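You operate a simulated robot arm through the tools that you are given. There is no shell and no other tool. Be economical: measure what you need, move in short steps, check, and stop when the job is done.

The job below is to be done with a simulated robot arm. You get a single attempt, and the scene is never put back.

TASK
Set the slider by the orange ticket, roll the panel to its yellow stop, then on to the green stop.
Fine: the panel on the rollers; black slider at the ticket's size first; yellow stop down, then up again, green stop down; the panel meets stop and fence each time; clamp, guide, other stops and the line's other panels, boards, crates and wooden blocks stay.

Only the result counts: the job must be done as asked and must still hold three seconds after the hand-in. Knocking over, shifting, dropping, spilling or breaking anything else fails it.

THE ROBOT
A 6-joint arm with a two-finger parallel gripper on a trunk, on a base that drives. Base frame: it is fixed to the floor where the robot stands at the start and does not move with it; the origin is under the middle of the robot, x ahead of it, y to its left, z up; the surface under the hand at the start is at about z = 89.1. Readings come in cm, rad, newtons and seconds.
With the tool pointing down near the work surface it reaches from about 48 to 88 cm from the robot's upright axis, wherever it stands. Its first joint turns from -2.007 to 2.007 rad. Places, roughly: black panel [125, -75, 100]; black slider [50, 20, 100]; blue guide [100, 190, 90]; blue stop [-210, 210, 50]; brown panel [125, -75, 100]; fence clamp [50, 130, 100]; green stop [50, 110, 100]; grey panel [175, 675, 25]; infeed rollers [110, 80, 90]; long board [100, 75, 50]; orange crate [150, 625, 25]; orange stop [50, 190, 100]; white board [-250, 175, 50]; white panel [-225, 350, 125]; wooden block [200, 625, 25]; wooden block (6x8x5 cm) [150, -60, 80]. Payload 4.2 kg.
The TCP is the grasp point between the finger pads, 2.3 cm short of the fingertips. In the tool frame z runs along the fingers and y along their closing line. Largest opening 9.4 cm; finger width 3.8, thickness 1; the body of the gripper, 5.4 by 9.6 cm, starts 3.9 cm behind the TCP.
Orientation is told as [roll, pitch, yaw] about the base's x, y, z axes, in that order, counted from this pose: with the fingers straight down and closing along the base's y, the tool's x points along the base's -x, its y along +y and its z along -z.

THE INTERFACE
- The arm moves only by the tool jog_arm. Its argument "steps" is a list of rows, each an object of numbers (a shift or turn left out is 0, a gripper value left out holds the last): "dx", "dy", "dz": the shift along the tool's x, y, z in cm; "rx", "ry", "rz": the turn, a rotation vector about the tool's x, y, z in rad; "fingers": the gripper command, from -1 (fully open) to 1 (shut), values between in proportion. In form: [{"dx": .., "dy": .., "dz": .., "rx": .., "ry": .., "rz": .., "fingers": ..}, ...]. A call has 1 to 10 rows; each row is the pose to reach, as a shift and turn from the pose commanded when the call began, along the tool's axes at that moment. Rows are played at 5 a second. More than 5 cm and 0.15 rad between two rows, or a gripper value outside its range, and nothing of the call is played. Where a pose cannot be reached the arm comes as near as it can. A force on the tool above 60 N (or 10 N above the force at the start of the call, whichever is more), or a blocked arm, ends the call early, and 0.2 s more pass. The fingers move at their own pace (about 10.8 cm/s each) and stop on an object; they squeeze with about 39 N. The grip force told is the motor's: it shows also when the fingers shut on nothing. Time passes only in rows, and 0.2 s behind the last, so rows that repeat a pose let the fingers close. The reply holds the time, the measured pose of the TCP, the force on the tool along the base axes, the opening and the grip force, in the units named above and with some noise, with the torque about the TCP (base axes, N m) and any sound that the robot's microphone picked up, and new pictures: "views" is both (left out), scene, wrist or none.
- Cameras (640 x 400 px; columns grow to the right, rows downward): "scene" is now at [23.21, 19.25, 137.95]; the picture's right is [-0.03, -1.00, 0.00], its down [-0.72, 0.02, -0.70] and it looks along [0.70, -0.02, -0.72] (base axes); focal length 224 px, centre (320, 200). "wrist" rides on the gripper at [8.6, 1.6, -7.4] in the tool frame; the picture's right is [-0.18, 0.98, 0.00], its down [-0.58, -0.11, -0.81] and it looks along [-0.79, -0.15, 0.59] (tool axes); focal length 243 px, centre (320, 200). There is no depth. A picture from a camera that has moved, and an enlarged one, comes with that camera's place and axes in the base frame and with its lens.
- lift_body(by): slides the trunk up (or, below 0, down) by that many cm; the arm and the scene camera ride with it, the base frame stays. It gives what a move gives, with no picture.
- base_move(legs): drives the robot by 1 to 6 legs, each [ahead, turn to the left] in cm and rad, along the robot's own axes; the way and the turn of a leg run together, so that a leg with both is an arc; at most 150 cm and 3.142 rad a leg. The arm and the cameras ride along, it lands a little off, and it stops where it bumps. It gives what a move gives, and a new picture of the scene camera.
- pan_tilt(pan, tilt): turns the head with the scene camera to pan (to the left, within 1.396 rad either way) and tilt (down, from -0.506 to 1.204), counted from straight ahead of the robot. It gives what a move gives, and a new picture of the scene camera.
- close_up(camera, box): a new picture of the part [left, top, right, bottom] of that camera's present view, enlarged. It takes no simulated time.
- close_job(): hands the job in; it is judged then, once.

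Go step by step. Nothing tells you exact positions but the pictures and the camera data: compare them with the known pose of the tool, close in by small moves and look again before you grip or let go. The budget is 120 turns and 260 pictures, counting those below and the enlarged ones. Unless the task says otherwise, let go and move clear before handing in.

The tools are called after ">>>" by a JSON object that holds its "name" and its "arguments". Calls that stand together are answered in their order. jog_arm: Moves the arm, as the interface text tells. Its arguments: {"type":"object","properties":{"steps":{"type":"array","items":{"type":"object","properties":{"dx":{"type":"number"},"dy":{"type":"number"},"dz":{"type":"number"},"rx":{"type":"number"},"ry":{"type":"number"},"rz":{"type":"number"},"fingers":{"type":"number"}}}},"views":{"type":"string","enum":["both","scene","wrist","none"]}},"required":["steps"]} The other tools are called the same way: lift_body (by) slides the trunk up or down; base_move (legs) drives the base; pan_tilt (pan, tilt) turns the head that bears the scene camera; close_up (camera, box) takes an enlarged picture of a part of a camera's view; close_job () hands the job in.

At the start:

```text
clock: 0.0
ee_pos: [60.17, -3.46, 113.08]
orientation: [0.001, 0.0, 0.001]
force: [-0.1, 1.0, -0.5]
ft_torque: [0.01, -0.01, -0.02]
width: 9.4
grip_force: 0.0
trunk travel left (down, up): [-75.0, 24.0]
robot x, y, heading: [0.17, 0.24, 0.002]
head pan, tilt: [-0.03, 0.801]
```

scene: 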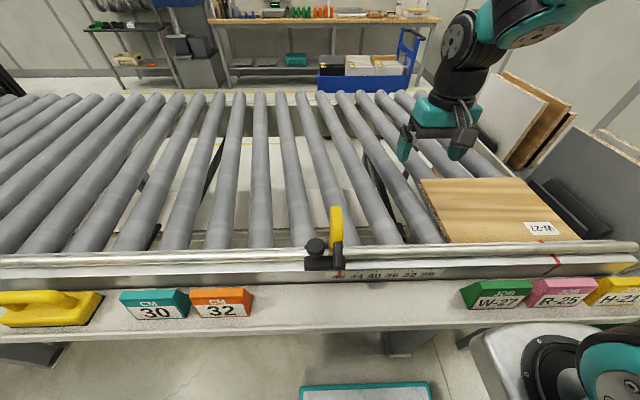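
wrist: 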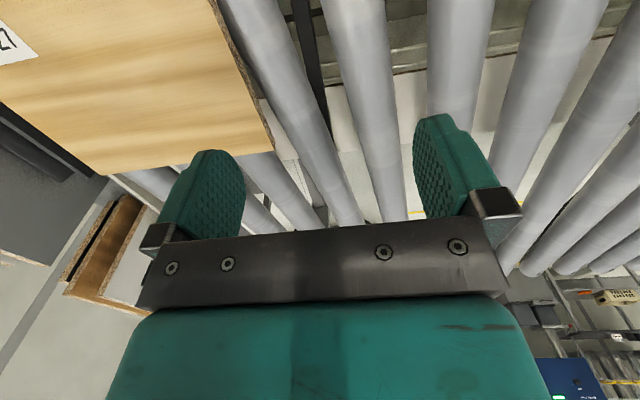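

I see the roller line with a fence on my side, a black slider with a yellow arm on a scale, an orange ticket reading 32, and a wooden panel at right. I'll enlarge the details first.

>>> {"name": "close_up", "arguments": {"camera": "scene", "box": [260, 190, 460, 315]}}

>>> {"name": "close_up", "arguments": {"camera": "scene", "box": [420, 160, 640, 310]}}

>>> {"name": "pan_tilt", "arguments": {"pan": 0.9, "tilt": 0.6}}

>>> {"name": "pan_tilt", "arguments": {"pan": 0.5, "tilt": 0.9}}

```text
3.20 times, centred on (360, 252) of scene
camera zoom: at [23.21, 19.25, 137.95], right [-0.03, -1.0, 0.0], down [-0.72, 0.02, -0.7], along [0.7, -0.02, -0.72], focal length 715 px, centre (192, 32)
```

zoom: 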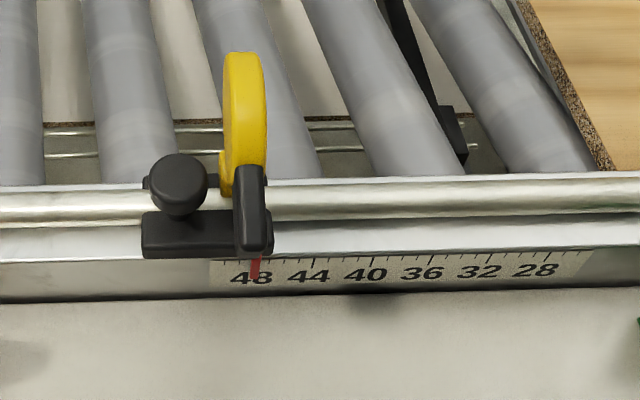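

```text
2.67 times, centred on (530, 235) of scene
camera zoom: at [23.21, 19.25, 137.95], right [-0.03, -1.0, 0.0], down [-0.72, 0.02, -0.7], along [0.7, -0.02, -0.72], focal length 596 px, centre (-240, 107)
```

zoom: 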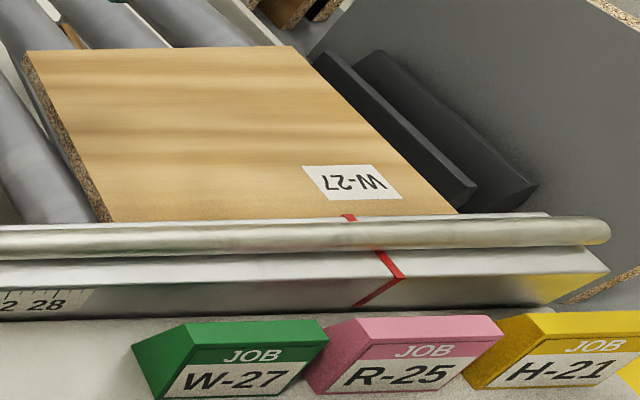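

```text
clock: 1.2
ee_pos: [60.19, -3.44, 113.08]
orientation: [-0.002, 0.002, 0.002]
force: [-0.5, -0.6, -0.5]
ft_torque: [-0.03, 0.04, 0.0]
width: 9.39
grip_force: 0.1
trunk travel left (down, up): [-75.0, 24.0]
robot x, y, heading: [0.41, -0.16, 0.002]
head pan, tilt: [0.901, 0.6]
camera scene: at [20.65, 26.42, 139.65], right [0.78, -0.62, 0.0], down [-0.35, -0.44, -0.82], along [0.51, 0.65, -0.57], focal length 224 px, centre (320, 200)
```

scene: 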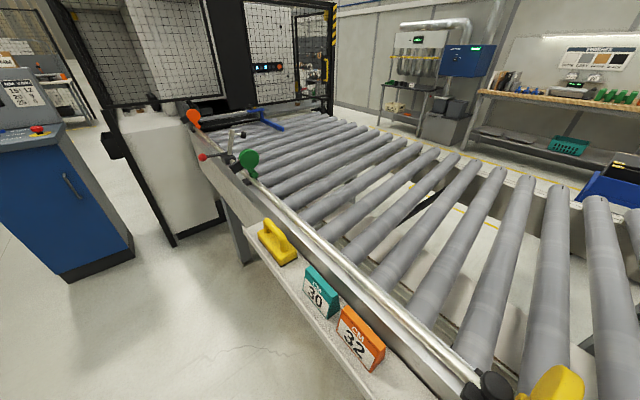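

```text
clock: 2.1
ee_pos: [60.08, -3.45, 113.18]
orientation: [-0.001, 0.001, -0.001]
force: [0.3, 0.1, 0.4]
ft_torque: [0.02, 0.03, 0.0]
width: 9.39
grip_force: 0.1
trunk travel left (down, up): [-75.0, 24.0]
robot x, y, heading: [-0.04, 0.26, 0.001]
head pan, tilt: [0.499, 0.901]
camera scene: at [21.79, 23.11, 137.18], right [0.48, -0.88, 0.0], down [-0.69, -0.38, -0.62], along [0.55, 0.3, -0.78], focal length 224 px, centre (320, 200)
```

scene: 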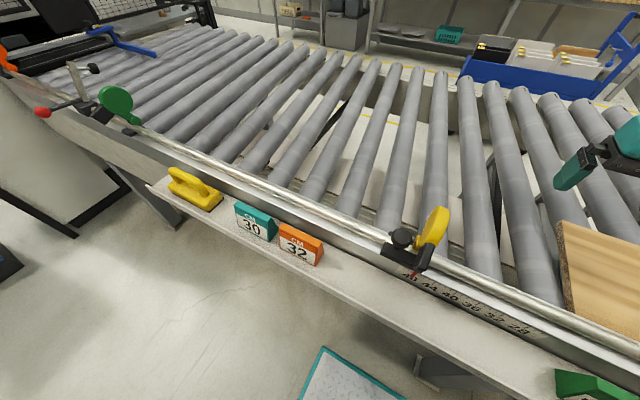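

The slider's pointer stands at 48 and must go to 32, which is about 16 cm to the right (toward -y). I'll back off for reach and bring the wrist camera to the slider.

>>> {"name": "base_move", "arguments": {"legs": [[-12, 0]]}}

>>> {"name": "jog_arm", "arguments": {"steps": [{"dy": 5}, {"dy": 10}, {"dy": 15}, {"dy": 20}, {"dy": 20, "dx": 2}]}}

>>> {"name": "pan_tilt", "arguments": {"pan": 0.0, "tilt": 0.7}}

```text
clock: 3.3
ee_pos: [48.3, -3.53, 112.95]
orientation: [0.001, 0.001, 0.0]
force: [0.4, -0.9, 0.2]
ft_torque: [-0.01, 0.02, 0.02]
width: 9.4
grip_force: 0.0
trunk travel left (down, up): [-75.0, 24.0]
robot x, y, heading: [-11.98, -0.11, 0.001]
head pan, tilt: [0.499, 0.901]
camera scene: at [9.81, 23.1, 137.17], right [0.48, -0.88, 0.0], down [-0.69, -0.38, -0.62], along [0.55, 0.3, -0.78], focal length 224 px, centre (320, 200)
```

scene: 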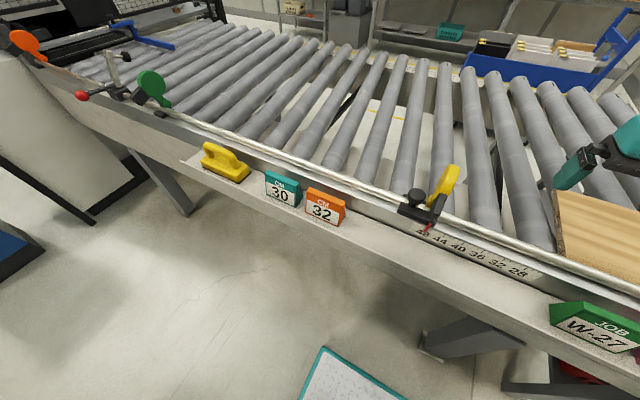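

```text
clock: 4.5
ee_pos: [46.11, 16.64, 113.05]
orientation: [0.001, 0.002, 0.0]
force: [0.2, -0.4, -0.1]
ft_torque: [0.01, 0.02, 0.01]
width: 9.4
grip_force: 0.0
trunk travel left (down, up): [-75.0, 24.0]
robot x, y, heading: [-12.23, -0.26, -0.001]
head pan, tilt: [0.499, 0.901]
camera scene: at [9.83, 23.1, 137.17], right [0.48, -0.88, 0.0], down [-0.69, -0.38, -0.62], along [0.55, 0.3, -0.78], focal length 224 px, centre (320, 200)
camera wrist: at [37.5, 18.14, 120.53], right [0.18, 0.98, 0.0], down [0.58, -0.11, 0.81], along [0.79, -0.15, -0.59], focal length 243 px, centre (320, 200)
```

scene: 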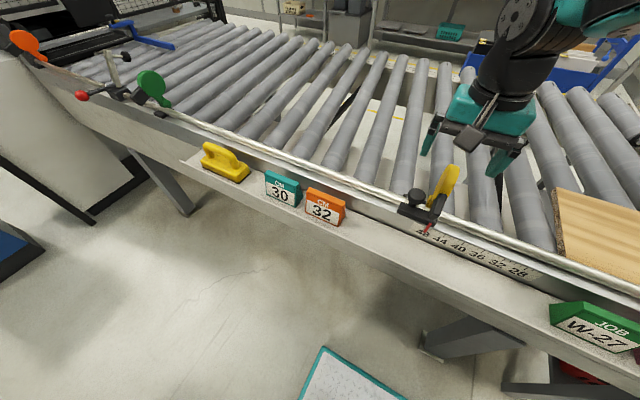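
wrist: 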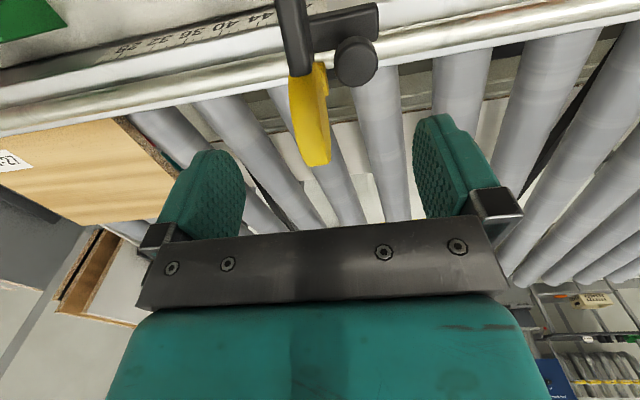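

```text
clock: 5.5
ee_pos: [46.22, 16.5, 113.17]
orientation: [0.002, -0.001, -0.002]
force: [1.0, 0.7, 0.1]
ft_torque: [0.0, -0.03, -0.03]
width: 9.4
grip_force: 0.1
trunk travel left (down, up): [-75.0, 24.0]
robot x, y, heading: [-11.85, 0.2, -0.003]
head pan, tilt: [0.0, 0.7]
camera scene: at [11.67, 19.5, 138.79], right [0.0, -1.0, 0.0], down [-0.64, 0.0, -0.76], along [0.76, 0.0, -0.64], focal length 224 px, centre (320, 200)
```

scene: 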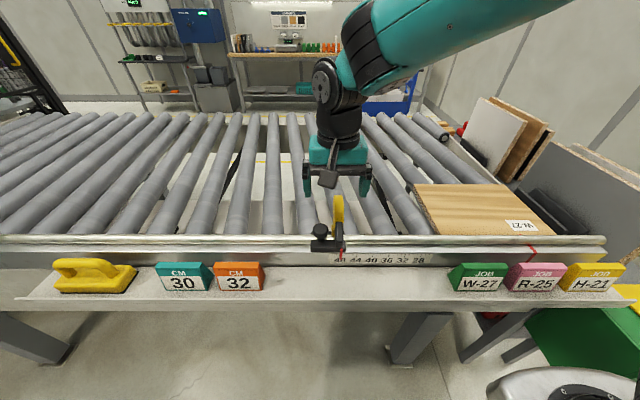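

>>> {"name": "close_up", "arguments": {"camera": "scene", "box": [280, 175, 440, 275]}}

>>> {"name": "close_up", "arguments": {"camera": "wrist", "box": [200, 0, 456, 160]}}

>>> {"name": "pan_tilt", "arguments": {"pan": 1.0, "tilt": 0.4}}

>>> {"name": "close_up", "arguments": {"camera": "scene", "box": [200, 100, 520, 300]}}

```text
4.00 times, centred on (360, 225) of scene
camera zoom: at [11.67, 19.5, 138.79], right [0.0, -1.0, 0.0], down [-0.64, 0.0, -0.76], along [0.76, 0.0, -0.64], focal length 894 px, centre (160, 100)
```

zoom: 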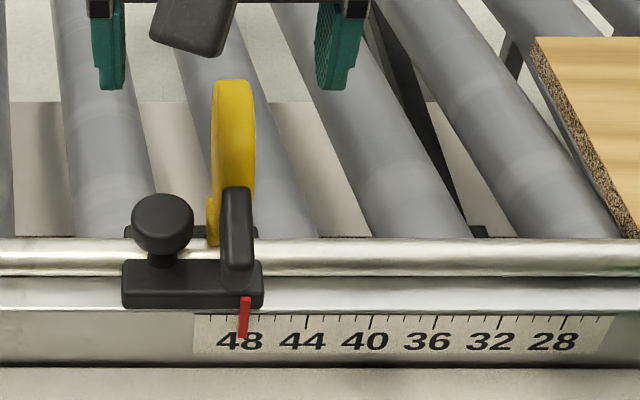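

```text
2.50 times, centred on (328, 80) of wrist
camera zoom: at [37.51, 18.1, 120.55], right [0.18, 0.98, 0.0], down [0.58, -0.11, 0.81], along [0.79, -0.15, -0.59], focal length 606 px, centre (300, 500)
```

zoom: 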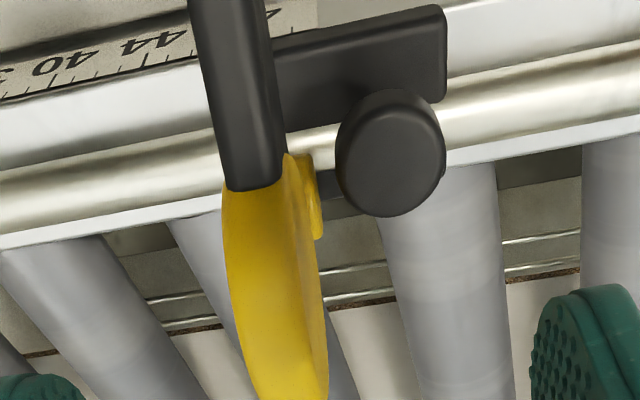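

```text
clock: 6.7
ee_pos: [46.22, 16.56, 113.08]
orientation: [-0.001, 0.002, 0.002]
force: [-0.4, -0.5, 0.8]
ft_torque: [-0.04, 0.01, 0.03]
width: 9.41
grip_force: 0.1
trunk travel left (down, up): [-75.0, 24.0]
robot x, y, heading: [-12.02, 0.38, -0.002]
head pan, tilt: [1.0, 0.4]
camera scene: at [8.19, 27.29, 141.47], right [0.84, -0.54, 0.0], down [-0.21, -0.33, -0.92], along [0.5, 0.77, -0.39], focal length 224 px, centre (320, 200)
```

scene: 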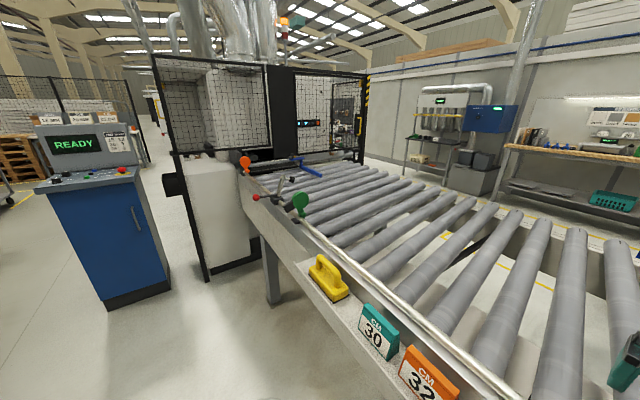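

```text
2.00 times, centred on (360, 200) of scene
camera zoom: at [8.19, 27.29, 141.47], right [0.84, -0.54, 0.0], down [-0.21, -0.33, -0.92], along [0.5, 0.77, -0.39], focal length 447 px, centre (240, 200)
```

zoom: 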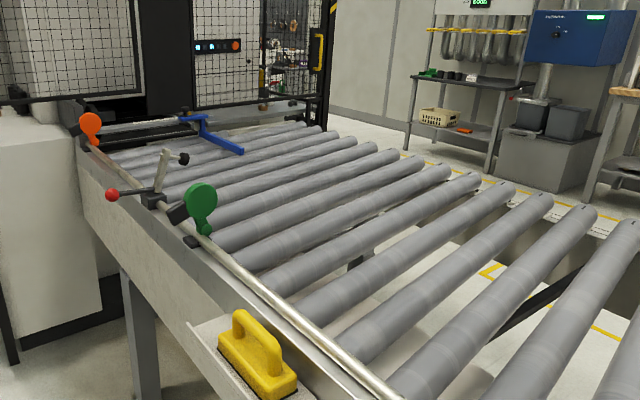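

The knob sits at about (46.8, 19.3, 100) and the yellow paddle next to it at y≈15.5, up to z≈108. I'll turn the hand 90° so it closes along x on the knob.

>>> {"name": "jog_arm", "arguments": {"steps": [{"rz": 0.15}, {"rz": 0.3}, {"rz": 0.45}, {"rz": 0.6}, {"rz": 0.75}, {"rz": 0.9}, {"rz": 1.05}, {"rz": 1.2}, {"rz": 1.35}, {"rz": 1.5, "dy": 3.5}], "views": "none"}}

>>> {"name": "jog_arm", "arguments": {"steps": [{"rz": 0.071}], "views": "none"}}

>>> {"name": "pan_tilt", "arguments": {"pan": 0.0, "tilt": 0.75}}

```text
clock: 8.9
ee_pos: [46.26, 19.99, 113.41]
orientation: [0.0, -0.002, -1.503]
force: [0.3, 0.3, -0.2]
ft_torque: [0.01, -0.01, -0.02]
width: 9.37
grip_force: 0.0
trunk travel left (down, up): [-75.0, 24.0]
robot x, y, heading: [-11.88, -0.14, -0.001]
head pan, tilt: [1.0, 0.4]
```

```text
clock: 9.3
ee_pos: [46.26, 19.99, 113.18]
orientation: [0.001, 0.001, -1.572]
force: [0.1, 0.4, 0.1]
ft_torque: [-0.02, 0.03, 0.0]
width: 9.42
grip_force: 0.1
trunk travel left (down, up): [-75.0, 24.0]
robot x, y, heading: [-12.07, -0.02, -0.002]
head pan, tilt: [1.0, 0.4]
```

```text
clock: 10.6
ee_pos: [46.33, 20.1, 113.39]
orientation: [0.0, 0.0, -1.572]
force: [-0.3, -0.6, -0.7]
ft_torque: [0.03, -0.02, 0.03]
width: 9.39
grip_force: 0.0
trunk travel left (down, up): [-75.0, 24.0]
robot x, y, heading: [-11.76, -0.07, 0.003]
head pan, tilt: [0.0, 0.75]
camera scene: at [11.47, 19.5, 138.37], right [0.0, -1.0, 0.0], down [-0.68, 0.0, -0.73], along [0.73, 0.0, -0.68], focal length 224 px, centre (320, 200)
```

scene: 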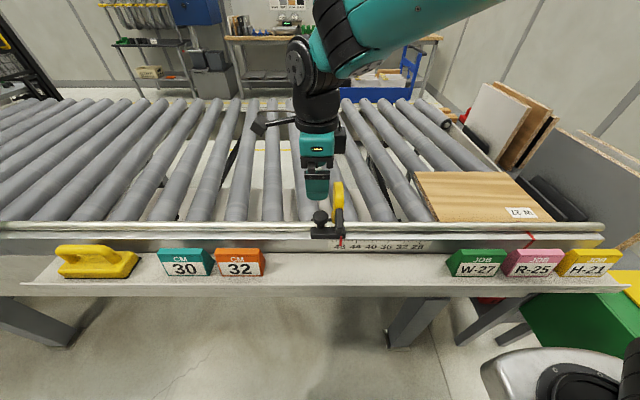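

Hand is turned and over the knob. Lowering onto it in stages, watching.

>>> {"name": "jog_arm", "arguments": {"steps": [{"dz": 4, "dy": 0.4}, {"dz": 8, "dy": 0.4}, {"dz": 9.5, "dy": 0.4}]}}

>>> {"name": "close_up", "arguments": {"camera": "scene", "box": [260, 150, 420, 250]}}

```text
clock: 11.4
ee_pos: [46.58, 19.94, 103.72]
orientation: [0.0, 0.001, -1.57]
force: [0.4, 0.0, 0.6]
ft_torque: [0.0, 0.01, 0.0]
width: 9.42
grip_force: 0.0
trunk travel left (down, up): [-75.0, 24.0]
robot x, y, heading: [-12.0, -0.11, 0.002]
head pan, tilt: [0.0, 0.75]
camera scene: at [11.45, 19.49, 138.37], right [0.0, -1.0, 0.0], down [-0.68, 0.0, -0.73], along [0.73, 0.0, -0.68], focal length 224 px, centre (320, 200)
camera wrist: at [48.18, 28.57, 111.19], right [0.98, -0.18, 0.0], down [-0.11, -0.58, 0.81], along [-0.15, -0.79, -0.59], focal length 243 px, centre (320, 200)
```

scene: 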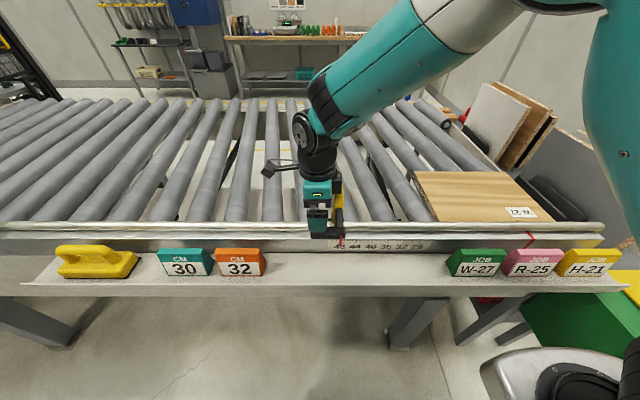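
wrist: 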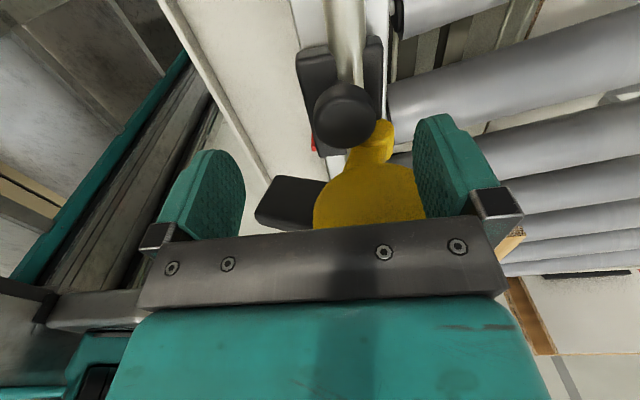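

```text
4.00 times, centred on (340, 200) of scene
camera zoom: at [11.45, 19.49, 138.37], right [0.0, -1.0, 0.0], down [-0.68, 0.0, -0.73], along [0.73, 0.0, -0.68], focal length 894 px, centre (240, 200)
```

zoom: 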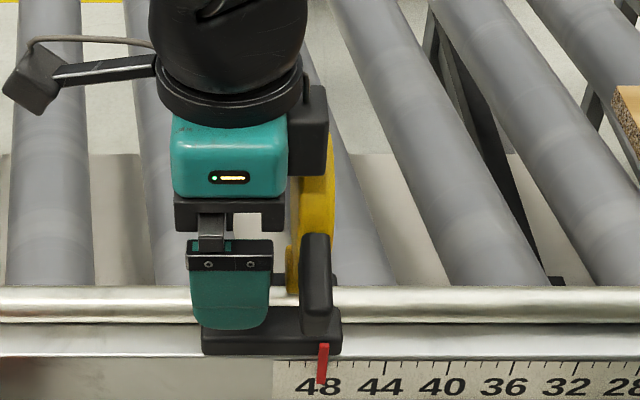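

The hand's rear box would hit the paddle if I gripped the knob, so I'll push the slider from its +y side with closed fingers instead. Moving to y≈25.5, x≈48, closing, and lowering.

>>> {"name": "jog_arm", "arguments": {"steps": [{"dx": 3, "fingers": 1}, {"dx": 5.5, "dy": 1.4, "fingers": 1}, {"dx": 5.5, "dy": 1.4, "dz": 2}, {"dx": 5.5, "dy": 1.4, "dz": 5.2}]}}

>>> {"name": "close_up", "arguments": {"camera": "scene", "box": [260, 150, 420, 250]}}

```text
clock: 12.4
ee_pos: [47.97, 25.42, 98.44]
orientation: [-0.002, 0.001, -1.57]
force: [-0.4, 0.5, 0.6]
ft_torque: [0.02, 0.0, 0.0]
width: 0.0
grip_force: 38.9
trunk travel left (down, up): [-75.0, 24.0]
robot x, y, heading: [-11.86, 0.02, 0.004]
head pan, tilt: [0.0, 0.75]
camera scene: at [11.45, 19.48, 138.37], right [0.0, -1.0, 0.0], down [-0.68, 0.0, -0.73], along [0.73, 0.0, -0.68], focal length 224 px, centre (320, 200)
camera wrist: at [49.51, 34.06, 105.8], right [0.98, -0.18, 0.0], down [-0.11, -0.58, 0.81], along [-0.15, -0.79, -0.59], focal length 243 px, centre (320, 200)
```

scene: 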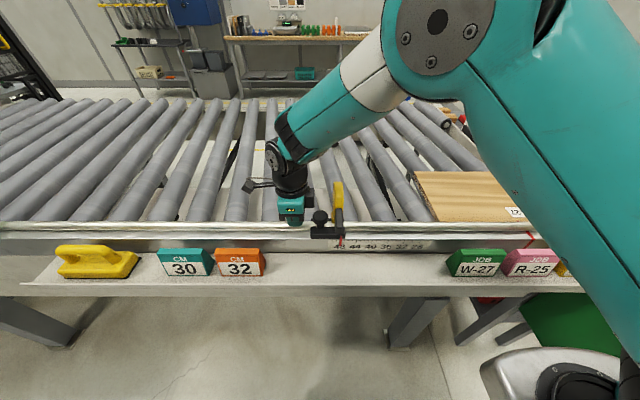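
wrist: 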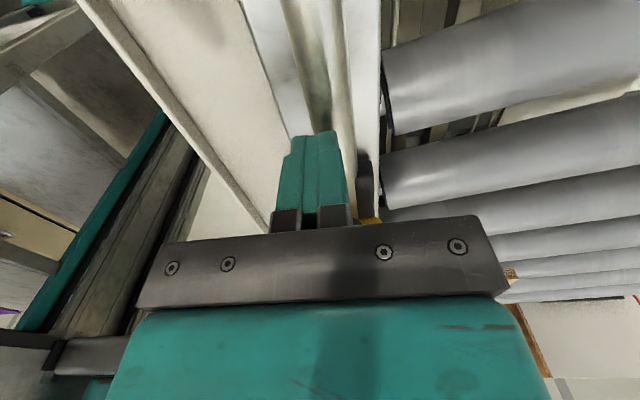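

```text
4.00 times, centred on (340, 200) of scene
camera zoom: at [11.45, 19.48, 138.37], right [0.0, -1.0, 0.0], down [-0.68, 0.0, -0.73], along [0.73, 0.0, -0.68], focal length 894 px, centre (240, 200)
```

zoom: 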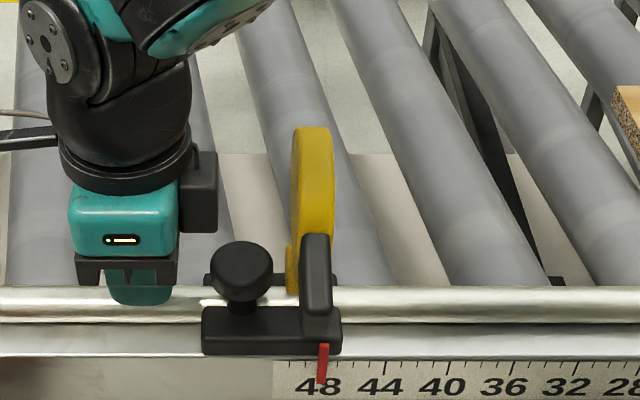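

>>> {"name": "jog_arm", "arguments": {"steps": [{"dx": -1}, {"dx": -2}, {"dx": -3}, {"dx": -4}], "views": "none"}}

>>> {"name": "close_up", "arguments": {"camera": "scene", "box": [260, 150, 420, 250]}}

```text
clock: 13.4
ee_pos: [47.97, 21.49, 98.31]
orientation: [0.0, 0.0, -1.57]
force: [0.7, 1.1, 0.1]
ft_torque: [-0.01, -0.01, 0.0]
width: 0.01
grip_force: 38.9
trunk travel left (down, up): [-75.0, 24.0]
robot x, y, heading: [-12.22, -0.07, 0.008]
head pan, tilt: [0.0, 0.75]
```

```text
4.00 times, centred on (340, 200) of scene
camera zoom: at [11.47, 19.51, 138.36], right [0.0, -1.0, 0.0], down [-0.68, 0.0, -0.73], along [0.73, 0.0, -0.68], focal length 894 px, centre (240, 200)
```

zoom: 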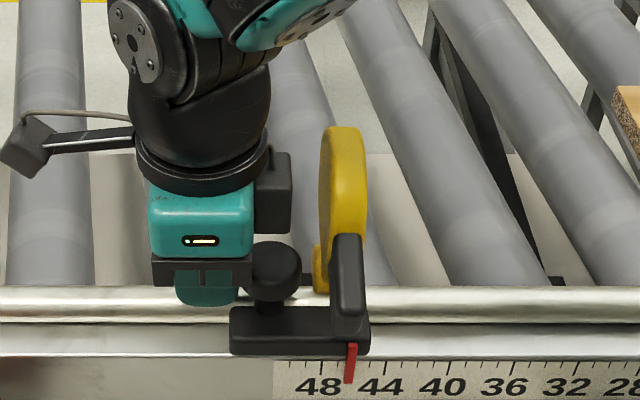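

The slider slides freely; the pointer is now near 46. I'll keep pushing.

>>> {"name": "jog_arm", "arguments": {"steps": [{"dx": -1.5}, {"dx": -3}, {"dx": -4.5}, {"dx": -6}, {"dx": -7.5}, {"dx": -9}, {"dx": -10.5}, {"dx": -12}, {"dx": -13}], "views": "none"}}

>>> {"name": "close_up", "arguments": {"camera": "scene", "box": [320, 180, 448, 260]}}

```text
clock: 15.4
ee_pos: [48.07, 8.52, 98.26]
orientation: [0.001, 0.0, -1.572]
force: [0.1, 0.6, -0.1]
ft_torque: [-0.01, 0.0, -0.04]
width: 0.0
grip_force: 39.0
trunk travel left (down, up): [-75.0, 24.0]
robot x, y, heading: [-11.92, -0.46, -0.001]
head pan, tilt: [0.0, 0.75]
```

```text
5.00 times, centred on (384, 220) of scene
camera zoom: at [11.47, 19.51, 138.36], right [0.0, -1.0, 0.0], down [-0.68, 0.0, -0.73], along [0.73, 0.0, -0.68], focal length 1118 px, centre (0, 100)
```

zoom: 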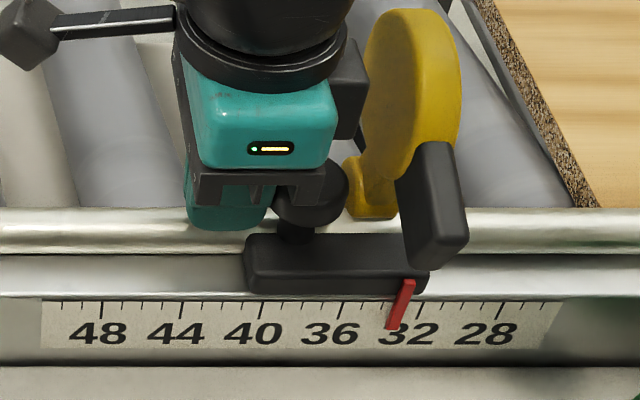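

>>> {"name": "jog_arm", "arguments": {"steps": [{"dx": -0.5}, {"dx": -1.0}, {"dx": -1.0}], "views": "none"}}

>>> {"name": "close_up", "arguments": {"camera": "scene", "box": [320, 180, 448, 260]}}

>>> {"name": "close_up", "arguments": {"camera": "wrist", "box": [160, 0, 480, 200]}}

```text
clock: 16.2
ee_pos: [48.21, 7.64, 98.39]
orientation: [0.001, 0.001, -1.572]
force: [0.4, 0.4, 1.0]
ft_torque: [0.01, -0.02, 0.0]
width: 0.0
grip_force: 39.6
trunk travel left (down, up): [-75.0, 24.0]
robot x, y, heading: [-11.89, -0.4, 0.002]
head pan, tilt: [0.0, 0.75]
```

```text
5.00 times, centred on (384, 220) of scene
camera zoom: at [11.47, 19.5, 138.36], right [0.0, -1.0, 0.0], down [-0.68, 0.0, -0.73], along [0.73, 0.0, -0.68], focal length 1118 px, centre (0, 100)
```

zoom: 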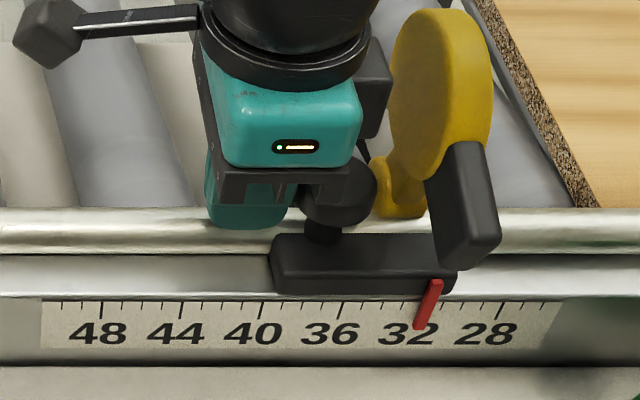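

```text
2.00 times, centred on (320, 100) of wrist
camera zoom: at [49.7, 16.12, 105.79], right [0.98, -0.18, 0.0], down [-0.11, -0.58, 0.81], along [-0.15, -0.79, -0.59], focal length 485 px, centre (320, 400)
```

zoom: 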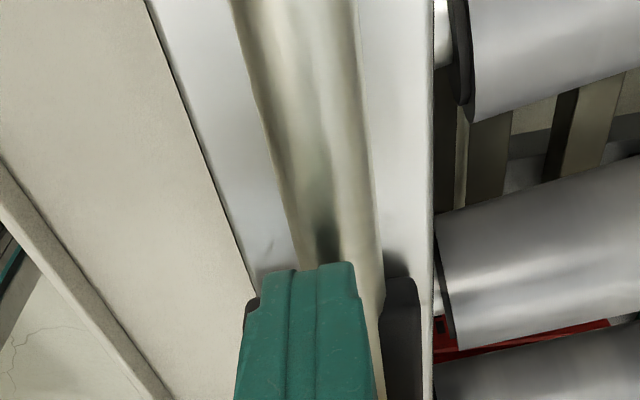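

The pointer looks very near 32 from this slanted view. I'll retract and look straight on with the wrist camera.

>>> {"name": "jog_arm", "arguments": {"steps": [{"dx": 4}, {"dx": 6, "dz": -4}, {"dx": 6, "dz": -9}, {"dx": 6, "dz": -14}, {"dx": 6, "dz": -14, "dy": -4, "rz": -0.15}, {"dx": 6, "dz": -14, "dy": -7, "rz": -0.3}, {"dx": 3, "dz": -14, "dy": -7, "rz": -0.45}, {"dx": 0, "dz": -14, "dy": -7, "rz": -0.6}, {"dx": -3, "dz": -14, "dy": -7, "rz": -0.75}, {"dx": -6, "dz": -14, "dy": -7, "rz": -0.9}], "views": "none"}}

>>> {"name": "jog_arm", "arguments": {"steps": [{"rz": -0.15}, {"rz": -0.3}, {"rz": -0.45}, {"rz": -0.6}, {"rz": -0.671}]}}

```text
clock: 18.4
ee_pos: [40.91, 1.78, 112.33]
orientation: [-0.001, -0.001, -0.671]
force: [0.3, -0.8, 1.2]
ft_torque: [-0.01, -0.03, 0.01]
width: 0.01
grip_force: 39.6
trunk travel left (down, up): [-75.0, 24.0]
robot x, y, heading: [-12.18, -0.14, -0.002]
head pan, tilt: [0.0, 0.75]
```

```text
clock: 19.6
ee_pos: [40.91, 1.65, 112.38]
orientation: [0.001, -0.001, 0.001]
force: [-0.3, -0.1, 0.1]
ft_torque: [-0.04, 0.01, -0.01]
width: 0.0
grip_force: 38.7
trunk travel left (down, up): [-75.0, 24.0]
robot x, y, heading: [-11.78, -0.2, -0.003]
head pan, tilt: [0.0, 0.75]
camera scene: at [11.47, 19.49, 138.36], right [0.0, -1.0, 0.0], down [-0.68, 0.0, -0.73], along [0.73, 0.0, -0.68], focal length 224 px, centre (320, 200)
camera wrist: at [32.32, 3.12, 119.81], right [0.18, 0.98, 0.0], down [0.58, -0.11, 0.81], along [0.79, -0.15, -0.59], focal length 243 px, centre (320, 200)
```

scene: 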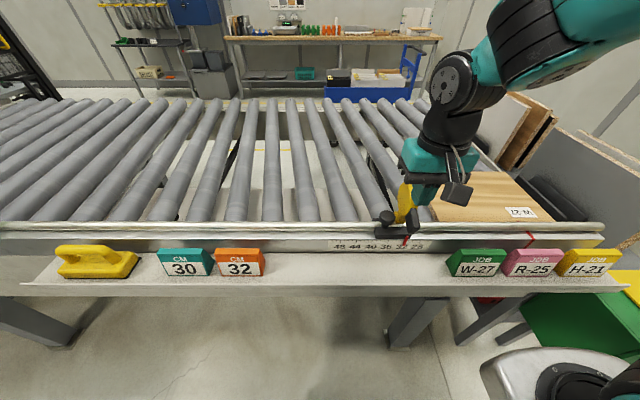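
wrist: 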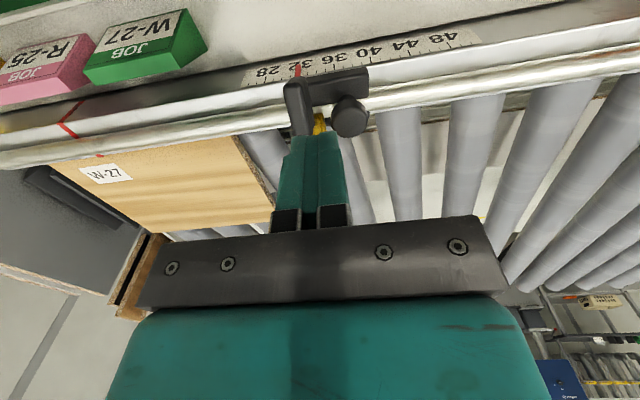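

>>> {"name": "close_up", "arguments": {"camera": "wrist", "box": [230, 20, 390, 120]}}

>>> {"name": "close_up", "arguments": {"camera": "scene", "box": [352, 170, 464, 260]}}

```text
4.00 times, centred on (310, 70) of wrist
camera zoom: at [32.32, 3.12, 119.81], right [0.18, 0.98, 0.0], down [0.58, -0.11, 0.81], along [0.79, -0.15, -0.59], focal length 970 px, centre (360, 720)
```

zoom: 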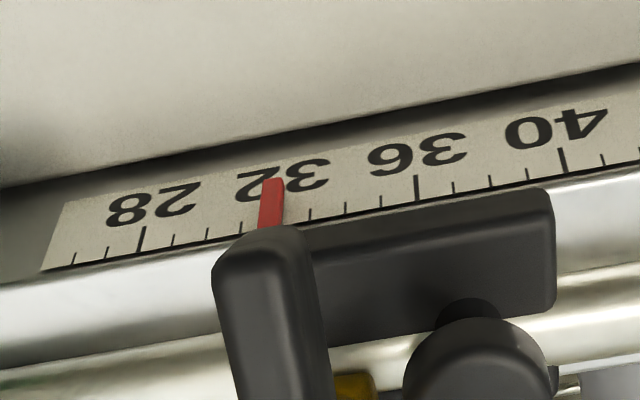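

```text
4.44 times, centred on (408, 215) of scene
camera zoom: at [11.47, 19.49, 138.36], right [0.0, -1.0, 0.0], down [-0.68, 0.0, -0.73], along [0.73, 0.0, -0.68], focal length 994 px, centre (-71, 133)
```

zoom: 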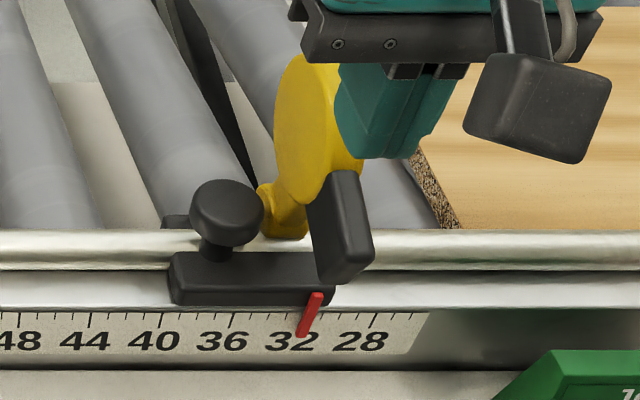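

The pointer reads 32 in both views. Next I'll tip the yellow paddle down by pushing its top toward +x with closed fingers just above the black post.

>>> {"name": "jog_arm", "arguments": {"steps": [{"dy": -2.2, "dz": 3}, {"dy": -2.2, "dz": 6}]}}

>>> {"name": "close_up", "arguments": {"camera": "scene", "box": [352, 150, 480, 250]}}

```text
clock: 20.2
ee_pos: [40.93, -0.61, 106.35]
orientation: [0.0, 0.0, 0.001]
force: [0.1, -0.2, -0.5]
ft_torque: [0.01, -0.02, 0.03]
width: 0.0
grip_force: 39.4
trunk travel left (down, up): [-75.0, 24.0]
robot x, y, heading: [-12.14, 0.2, 0.002]
head pan, tilt: [0.0, 0.75]
camera scene: at [11.44, 19.49, 138.37], right [0.0, -1.0, 0.0], down [-0.68, 0.0, -0.73], along [0.73, 0.0, -0.68], focal length 224 px, centre (320, 200)
camera wrist: at [32.2, 0.89, 113.78], right [0.18, 0.98, 0.0], down [0.58, -0.11, 0.81], along [0.79, -0.15, -0.59], focal length 243 px, centre (320, 200)
```

scene: 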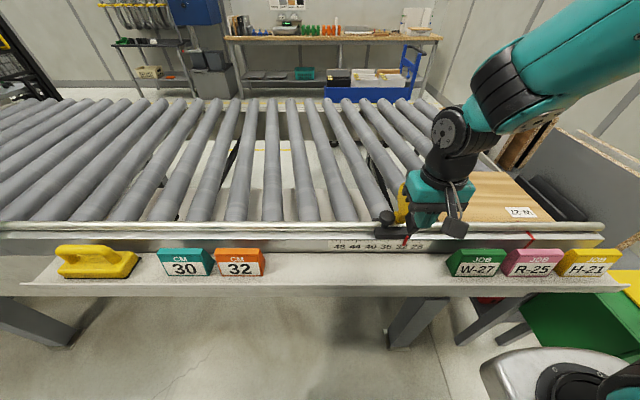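
wrist: 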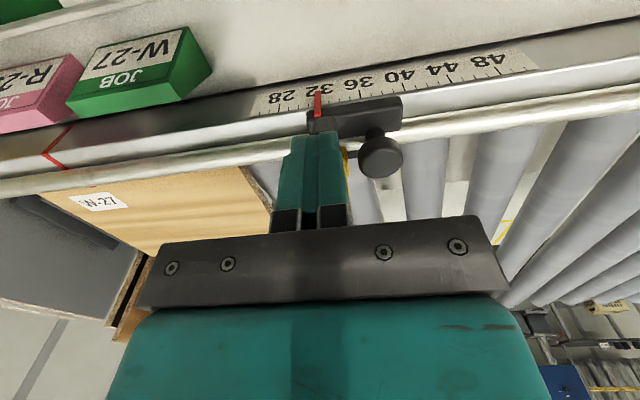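

```text
4.00 times, centred on (416, 200) of scene
camera zoom: at [11.44, 19.49, 138.37], right [0.0, -1.0, 0.0], down [-0.68, 0.0, -0.73], along [0.73, 0.0, -0.68], focal length 894 px, centre (-64, 200)
```

zoom: 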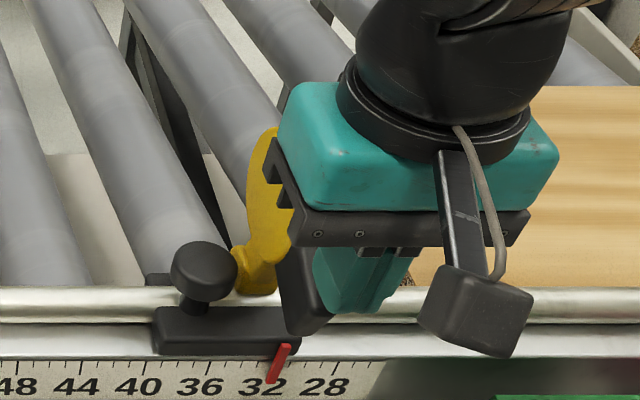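

>>> {"name": "jog_arm", "arguments": {"steps": [{"dx": -2}, {"dx": -4}, {"dx": -6}, {"dx": -7.5}, {"dx": -9}]}}

>>> {"name": "close_up", "arguments": {"camera": "scene", "box": [352, 150, 480, 250]}}

```text
clock: 20.8
ee_pos: [44.46, -0.62, 106.84]
orientation: [0.0, -0.002, 0.001]
force: [-19.8, -2.7, 42.0]
ft_torque: [-0.02, -0.37, -0.26]
width: 0.01
grip_force: 39.5
trunk travel left (down, up): [-75.0, 24.0]
robot x, y, heading: [-11.94, -0.45, 0.006]
head pan, tilt: [0.0, 0.75]
stopped in row 3: the force on the tool passed its limit at 74 N (the readings are from after the stop); the commanded pose is now the measured one
camera scene: at [11.21, 19.48, 138.48], right [0.0, -1.0, 0.0], down [-0.68, 0.0, -0.73], along [0.73, 0.0, -0.68], focal length 224 px, centre (320, 200)
camera wrist: at [35.7, 0.89, 114.29], right [0.18, 0.98, 0.0], down [0.58, -0.11, 0.81], along [0.79, -0.15, -0.59], focal length 243 px, centre (320, 200)
```

scene: 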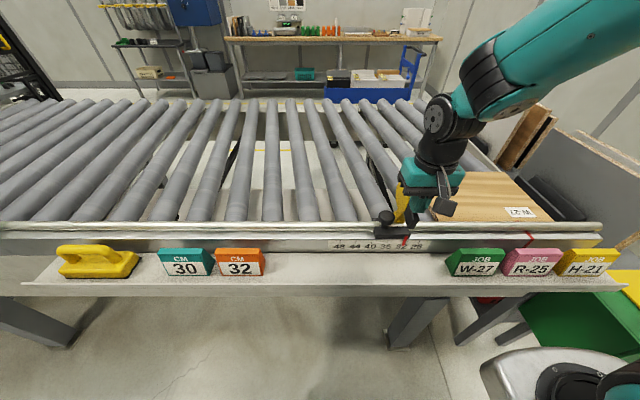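
wrist: 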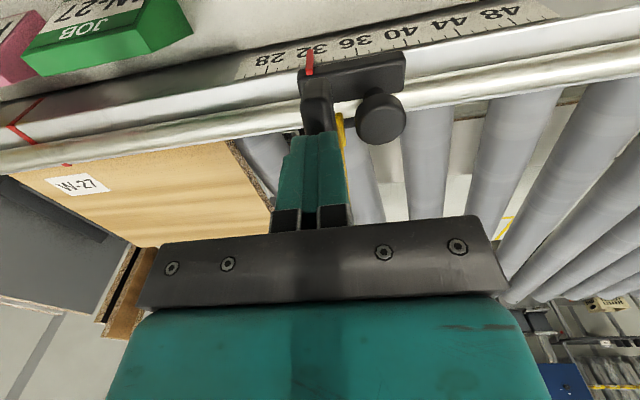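

```text
4.00 times, centred on (416, 200) of scene
camera zoom: at [11.21, 19.48, 138.48], right [0.0, -1.0, 0.0], down [-0.68, 0.0, -0.73], along [0.73, 0.0, -0.68], focal length 894 px, centre (-64, 200)
```

zoom: 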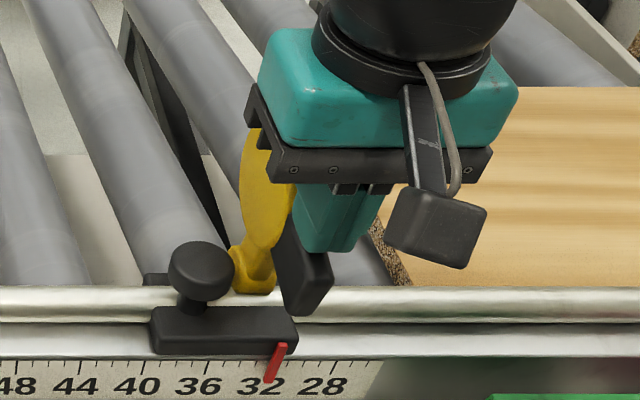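

The push met 74 N, so either I caught the black bar or the hinge works otherwise. I'll back off and look at the mechanism from the side.

>>> {"name": "jog_arm", "arguments": {"steps": [{"dx": 3}, {"dx": 4, "dz": -4}, {"dx": 4, "dy": 5, "dz": -6, "rz": 0.15}, {"dx": 4, "dy": 10, "dz": -6, "rz": 0.3}, {"dx": 4, "dy": 15, "dz": -6, "rz": 0.45}, {"dx": 4, "dy": 18, "dz": -6, "rz": 0.6}, {"dx": 4, "dy": 18, "dz": -6, "rz": 0.75}, {"dx": 4, "dy": 18, "dz": -6, "rz": 0.9}, {"dx": 4, "dy": 18, "dz": -6, "rz": 1.05}, {"dx": 2, "dy": 18, "dz": -6, "rz": 1.2}], "views": "scene"}}

>>> {"name": "close_up", "arguments": {"camera": "scene", "box": [352, 150, 480, 250]}}

>>> {"name": "jog_arm", "arguments": {"steps": [{"rz": 0.15}, {"rz": 0.3, "dz": 4}, {"rz": 0.371, "dz": 8}], "views": "wrist"}}

```text
refused: row 3 steps farther than a row can; nothing moved
```

```text
4.00 times, centred on (416, 200) of scene
camera zoom: at [11.21, 19.48, 138.48], right [0.0, -1.0, 0.0], down [-0.68, 0.0, -0.73], along [0.73, 0.0, -0.68], focal length 894 px, centre (-64, 200)
```

zoom: 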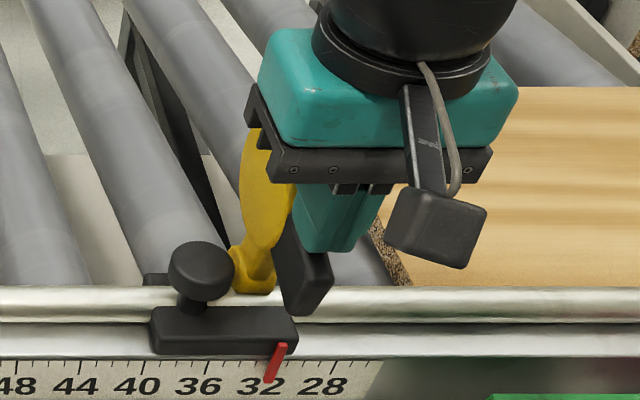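

```text
clock: 21.3
ee_pos: [44.5, -0.43, 106.85]
orientation: [0.007, -0.003, -0.14]
force: [-20.0, -0.6, 43.9]
ft_torque: [0.02, -0.43, -0.26]
width: 0.0
grip_force: 39.0
trunk travel left (down, up): [-75.0, 24.0]
robot x, y, heading: [-11.84, -0.14, -0.002]
head pan, tilt: [0.0, 0.75]
stopped in row 2: the force on the tool passed its limit at 104 N (the readings are from after the stop); the commanded pose is now the measured one
camera wrist: at [36.01, 2.26, 114.22], right [0.32, 0.95, 0.01], down [0.56, -0.19, 0.81], along [0.77, -0.25, -0.59], focal length 243 px, centre (320, 200)
```

wrist: 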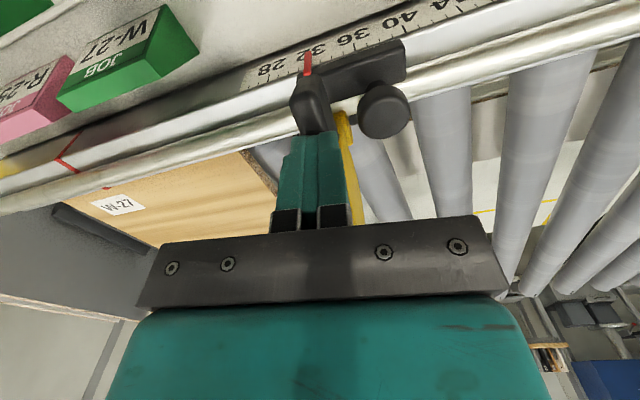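

That dependent follow-up pressed down by mistake; I'll retreat straight away and check.

>>> {"name": "jog_arm", "arguments": {"steps": [{"dz": -1}, {"dz": -3, "dx": 2}, {"dz": -6, "dx": 4}], "views": "scene"}}

>>> {"name": "close_up", "arguments": {"camera": "scene", "box": [352, 150, 480, 250]}}

```text
clock: 22.1
ee_pos: [40.7, 0.16, 112.62]
orientation: [0.004, -0.002, -0.142]
force: [0.2, 0.2, 0.2]
ft_torque: [-0.01, 0.05, 0.0]
width: 0.0
grip_force: 39.2
trunk travel left (down, up): [-75.0, 24.0]
robot x, y, heading: [-11.8, 0.41, -0.001]
head pan, tilt: [0.0, 0.75]
camera scene: at [11.49, 19.5, 138.34], right [0.0, -1.0, 0.0], down [-0.68, 0.0, -0.73], along [0.73, 0.0, -0.68], focal length 224 px, centre (320, 200)
```

scene: 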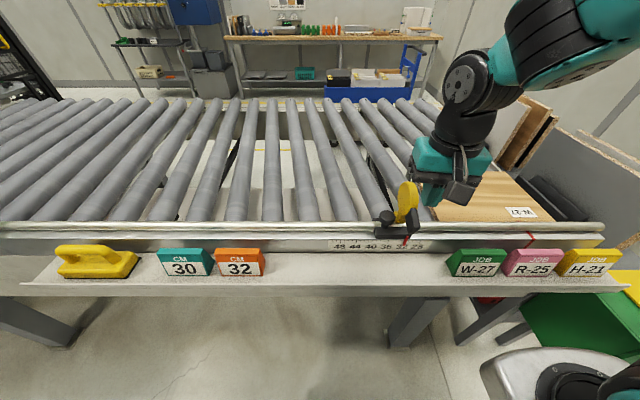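

```text
4.00 times, centred on (416, 200) of scene
camera zoom: at [11.49, 19.5, 138.34], right [0.0, -1.0, 0.0], down [-0.68, 0.0, -0.73], along [0.73, 0.0, -0.68], focal length 894 px, centre (-64, 200)
```

zoom: 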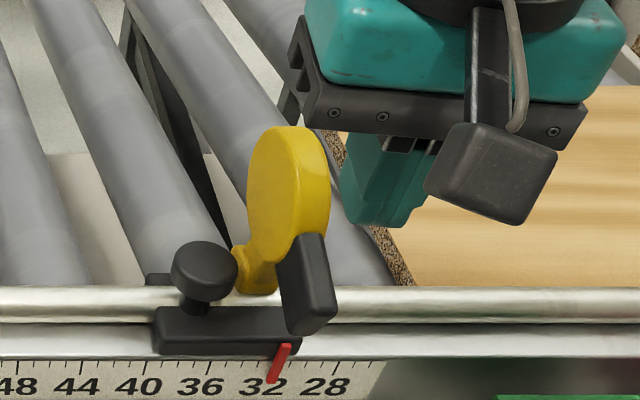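

The paddle and pointer are unharmed: pointer still at 32. The black lever on the paddle's near side was in the way; I'll take one side view with the wrist camera from +y.

>>> {"name": "jog_arm", "arguments": {"steps": [{"dy": 5, "rz": 0.14}, {"dy": 10, "rz": 0.28}, {"dy": 14, "rz": 0.42}, {"dy": 14, "rz": 0.56}, {"dy": 14, "rz": 0.7}, {"dy": 14, "rz": 0.84}, {"dy": 14, "rz": 0.98}, {"dy": 14, "rz": 1.12}, {"dy": 14, "rz": 1.26}, {"dy": 14, "rz": 1.4}], "views": "wrist"}}

```text
clock: 24.3
ee_pos: [42.75, 13.84, 112.58]
orientation: [0.001, 0.004, -1.544]
force: [0.4, -0.5, -0.5]
ft_torque: [-0.01, 0.02, -0.03]
width: 0.01
grip_force: 38.9
trunk travel left (down, up): [-75.0, 24.0]
robot x, y, heading: [-11.69, 0.05, 0.001]
head pan, tilt: [0.0, 0.75]
camera wrist: at [43.98, 22.48, 120.03], right [0.99, -0.16, 0.0], down [-0.1, -0.59, 0.8], along [-0.13, -0.79, -0.6], focal length 243 px, centre (320, 200)
```

wrist: 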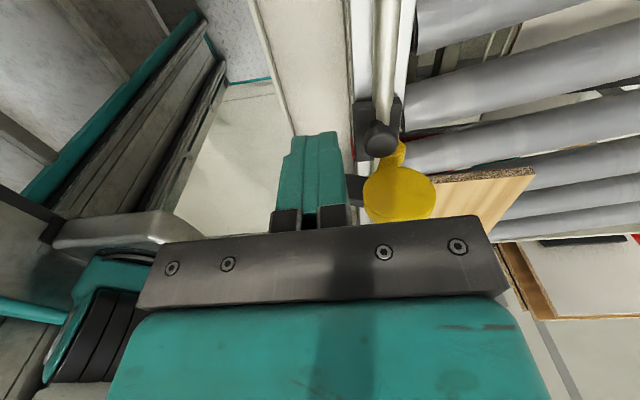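

>>> {"name": "jog_arm", "arguments": {"steps": [{"dz": 4}, {"dz": 8, "dy": -3}], "views": "wrist"}}

>>> {"name": "close_up", "arguments": {"camera": "wrist", "box": [310, 80, 502, 240]}}

```text
clock: 24.9
ee_pos: [39.73, 13.82, 104.61]
orientation: [0.003, 0.004, -1.542]
force: [-0.6, -0.3, 0.0]
ft_torque: [0.01, -0.02, 0.02]
width: 0.02
grip_force: 39.3
trunk travel left (down, up): [-75.0, 24.0]
robot x, y, heading: [-11.83, 0.12, -0.004]
head pan, tilt: [0.0, 0.75]
camera wrist: at [41.01, 22.3, 112.11], right [0.99, -0.16, 0.0], down [-0.09, -0.59, 0.8], along [-0.13, -0.79, -0.6], focal length 243 px, centre (320, 200)
```

wrist: 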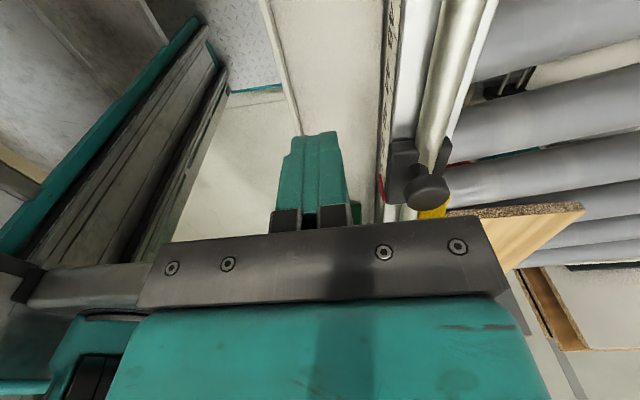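

```text
2.50 times, centred on (406, 160) of wrist
camera zoom: at [41.01, 22.3, 112.11], right [0.99, -0.16, 0.0], down [-0.09, -0.59, 0.8], along [-0.13, -0.79, -0.6], focal length 606 px, centre (105, 300)
```

zoom: 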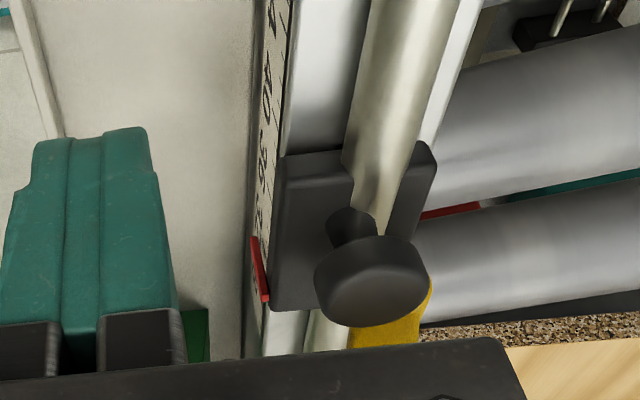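

The paddle is a disc of about 4 cm radius centred near (49.5, -0.6, 103), with its hinge at about z≈96 and a lever sticking out toward me. I'll grip the disc's top gently and swing it over slowly.

>>> {"name": "jog_arm", "arguments": {"steps": [{"dz": -5, "fingers": -0.2}, {"dz": -9, "rz": -0.15}, {"dz": -9, "dx": -4, "rz": -0.3}, {"dz": -9, "dx": -8, "rz": -0.45}, {"dz": -9, "dx": -12, "rz": -0.6}, {"dz": -9, "dx": -14.4, "rz": -0.75}, {"dz": -9, "dx": -14.4, "dy": 2, "rz": -0.9}, {"dz": -9, "dx": -14.4, "dy": 4, "rz": -1.05}, {"dz": -9, "dx": -14.4, "dy": 6, "rz": -1.2}, {"dz": -9, "dx": -14.4, "dy": 8, "rz": -1.35}], "views": "none"}}

>>> {"name": "jog_arm", "arguments": {"steps": [{"rz": -0.1}, {"rz": -0.192}]}}

>>> {"name": "close_up", "arguments": {"camera": "scene", "box": [352, 150, 480, 250]}}

```text
clock: 27.1
ee_pos: [48.08, -0.52, 113.57]
orientation: [0.006, -0.001, -0.191]
force: [-0.4, 0.6, 0.6]
ft_torque: [0.03, 0.02, -0.07]
width: 5.64
grip_force: 0.0
trunk travel left (down, up): [-75.0, 24.0]
robot x, y, heading: [-11.69, -0.01, -0.0]
head pan, tilt: [0.0, 0.75]
```

```text
clock: 27.7
ee_pos: [48.04, -0.4, 113.68]
orientation: [0.004, -0.002, 0.002]
force: [-0.6, -0.5, 0.1]
ft_torque: [0.02, -0.01, -0.01]
width: 5.65
grip_force: 0.1
trunk travel left (down, up): [-75.0, 24.0]
robot x, y, heading: [-11.91, 0.39, 0.001]
head pan, tilt: [0.0, 0.75]
camera scene: at [11.43, 19.5, 138.36], right [0.0, -1.0, 0.0], down [-0.68, 0.0, -0.73], along [0.73, 0.0, -0.68], focal length 224 px, centre (320, 200)
camera wrist: at [39.31, 1.1, 121.01], right [0.18, 0.98, 0.01], down [0.58, -0.11, 0.81], along [0.79, -0.14, -0.59], focal length 243 px, centre (320, 200)
```

scene: 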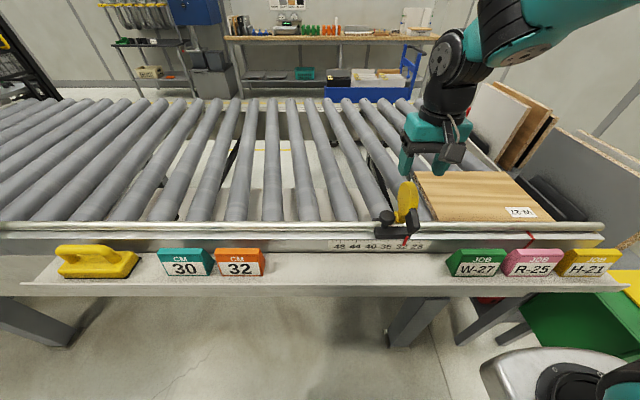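
wrist: 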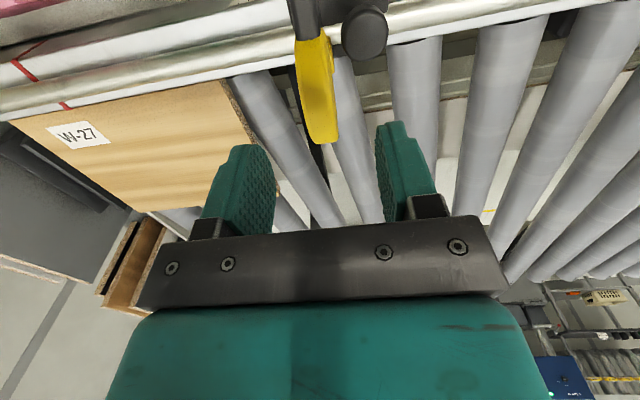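

```text
4.00 times, centred on (416, 200) of scene
camera zoom: at [11.43, 19.5, 138.36], right [0.0, -1.0, 0.0], down [-0.68, 0.0, -0.73], along [0.73, 0.0, -0.68], focal length 894 px, centre (-64, 200)
```

zoom: 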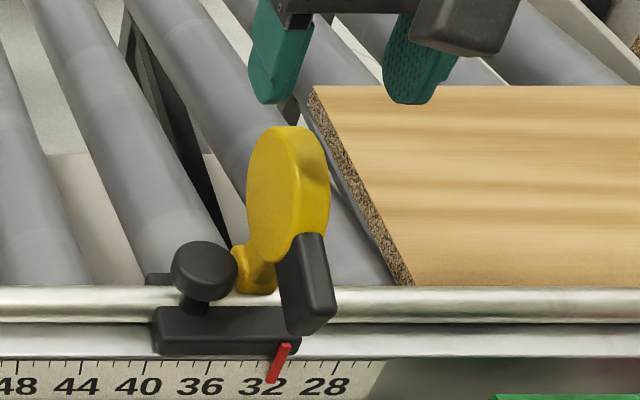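

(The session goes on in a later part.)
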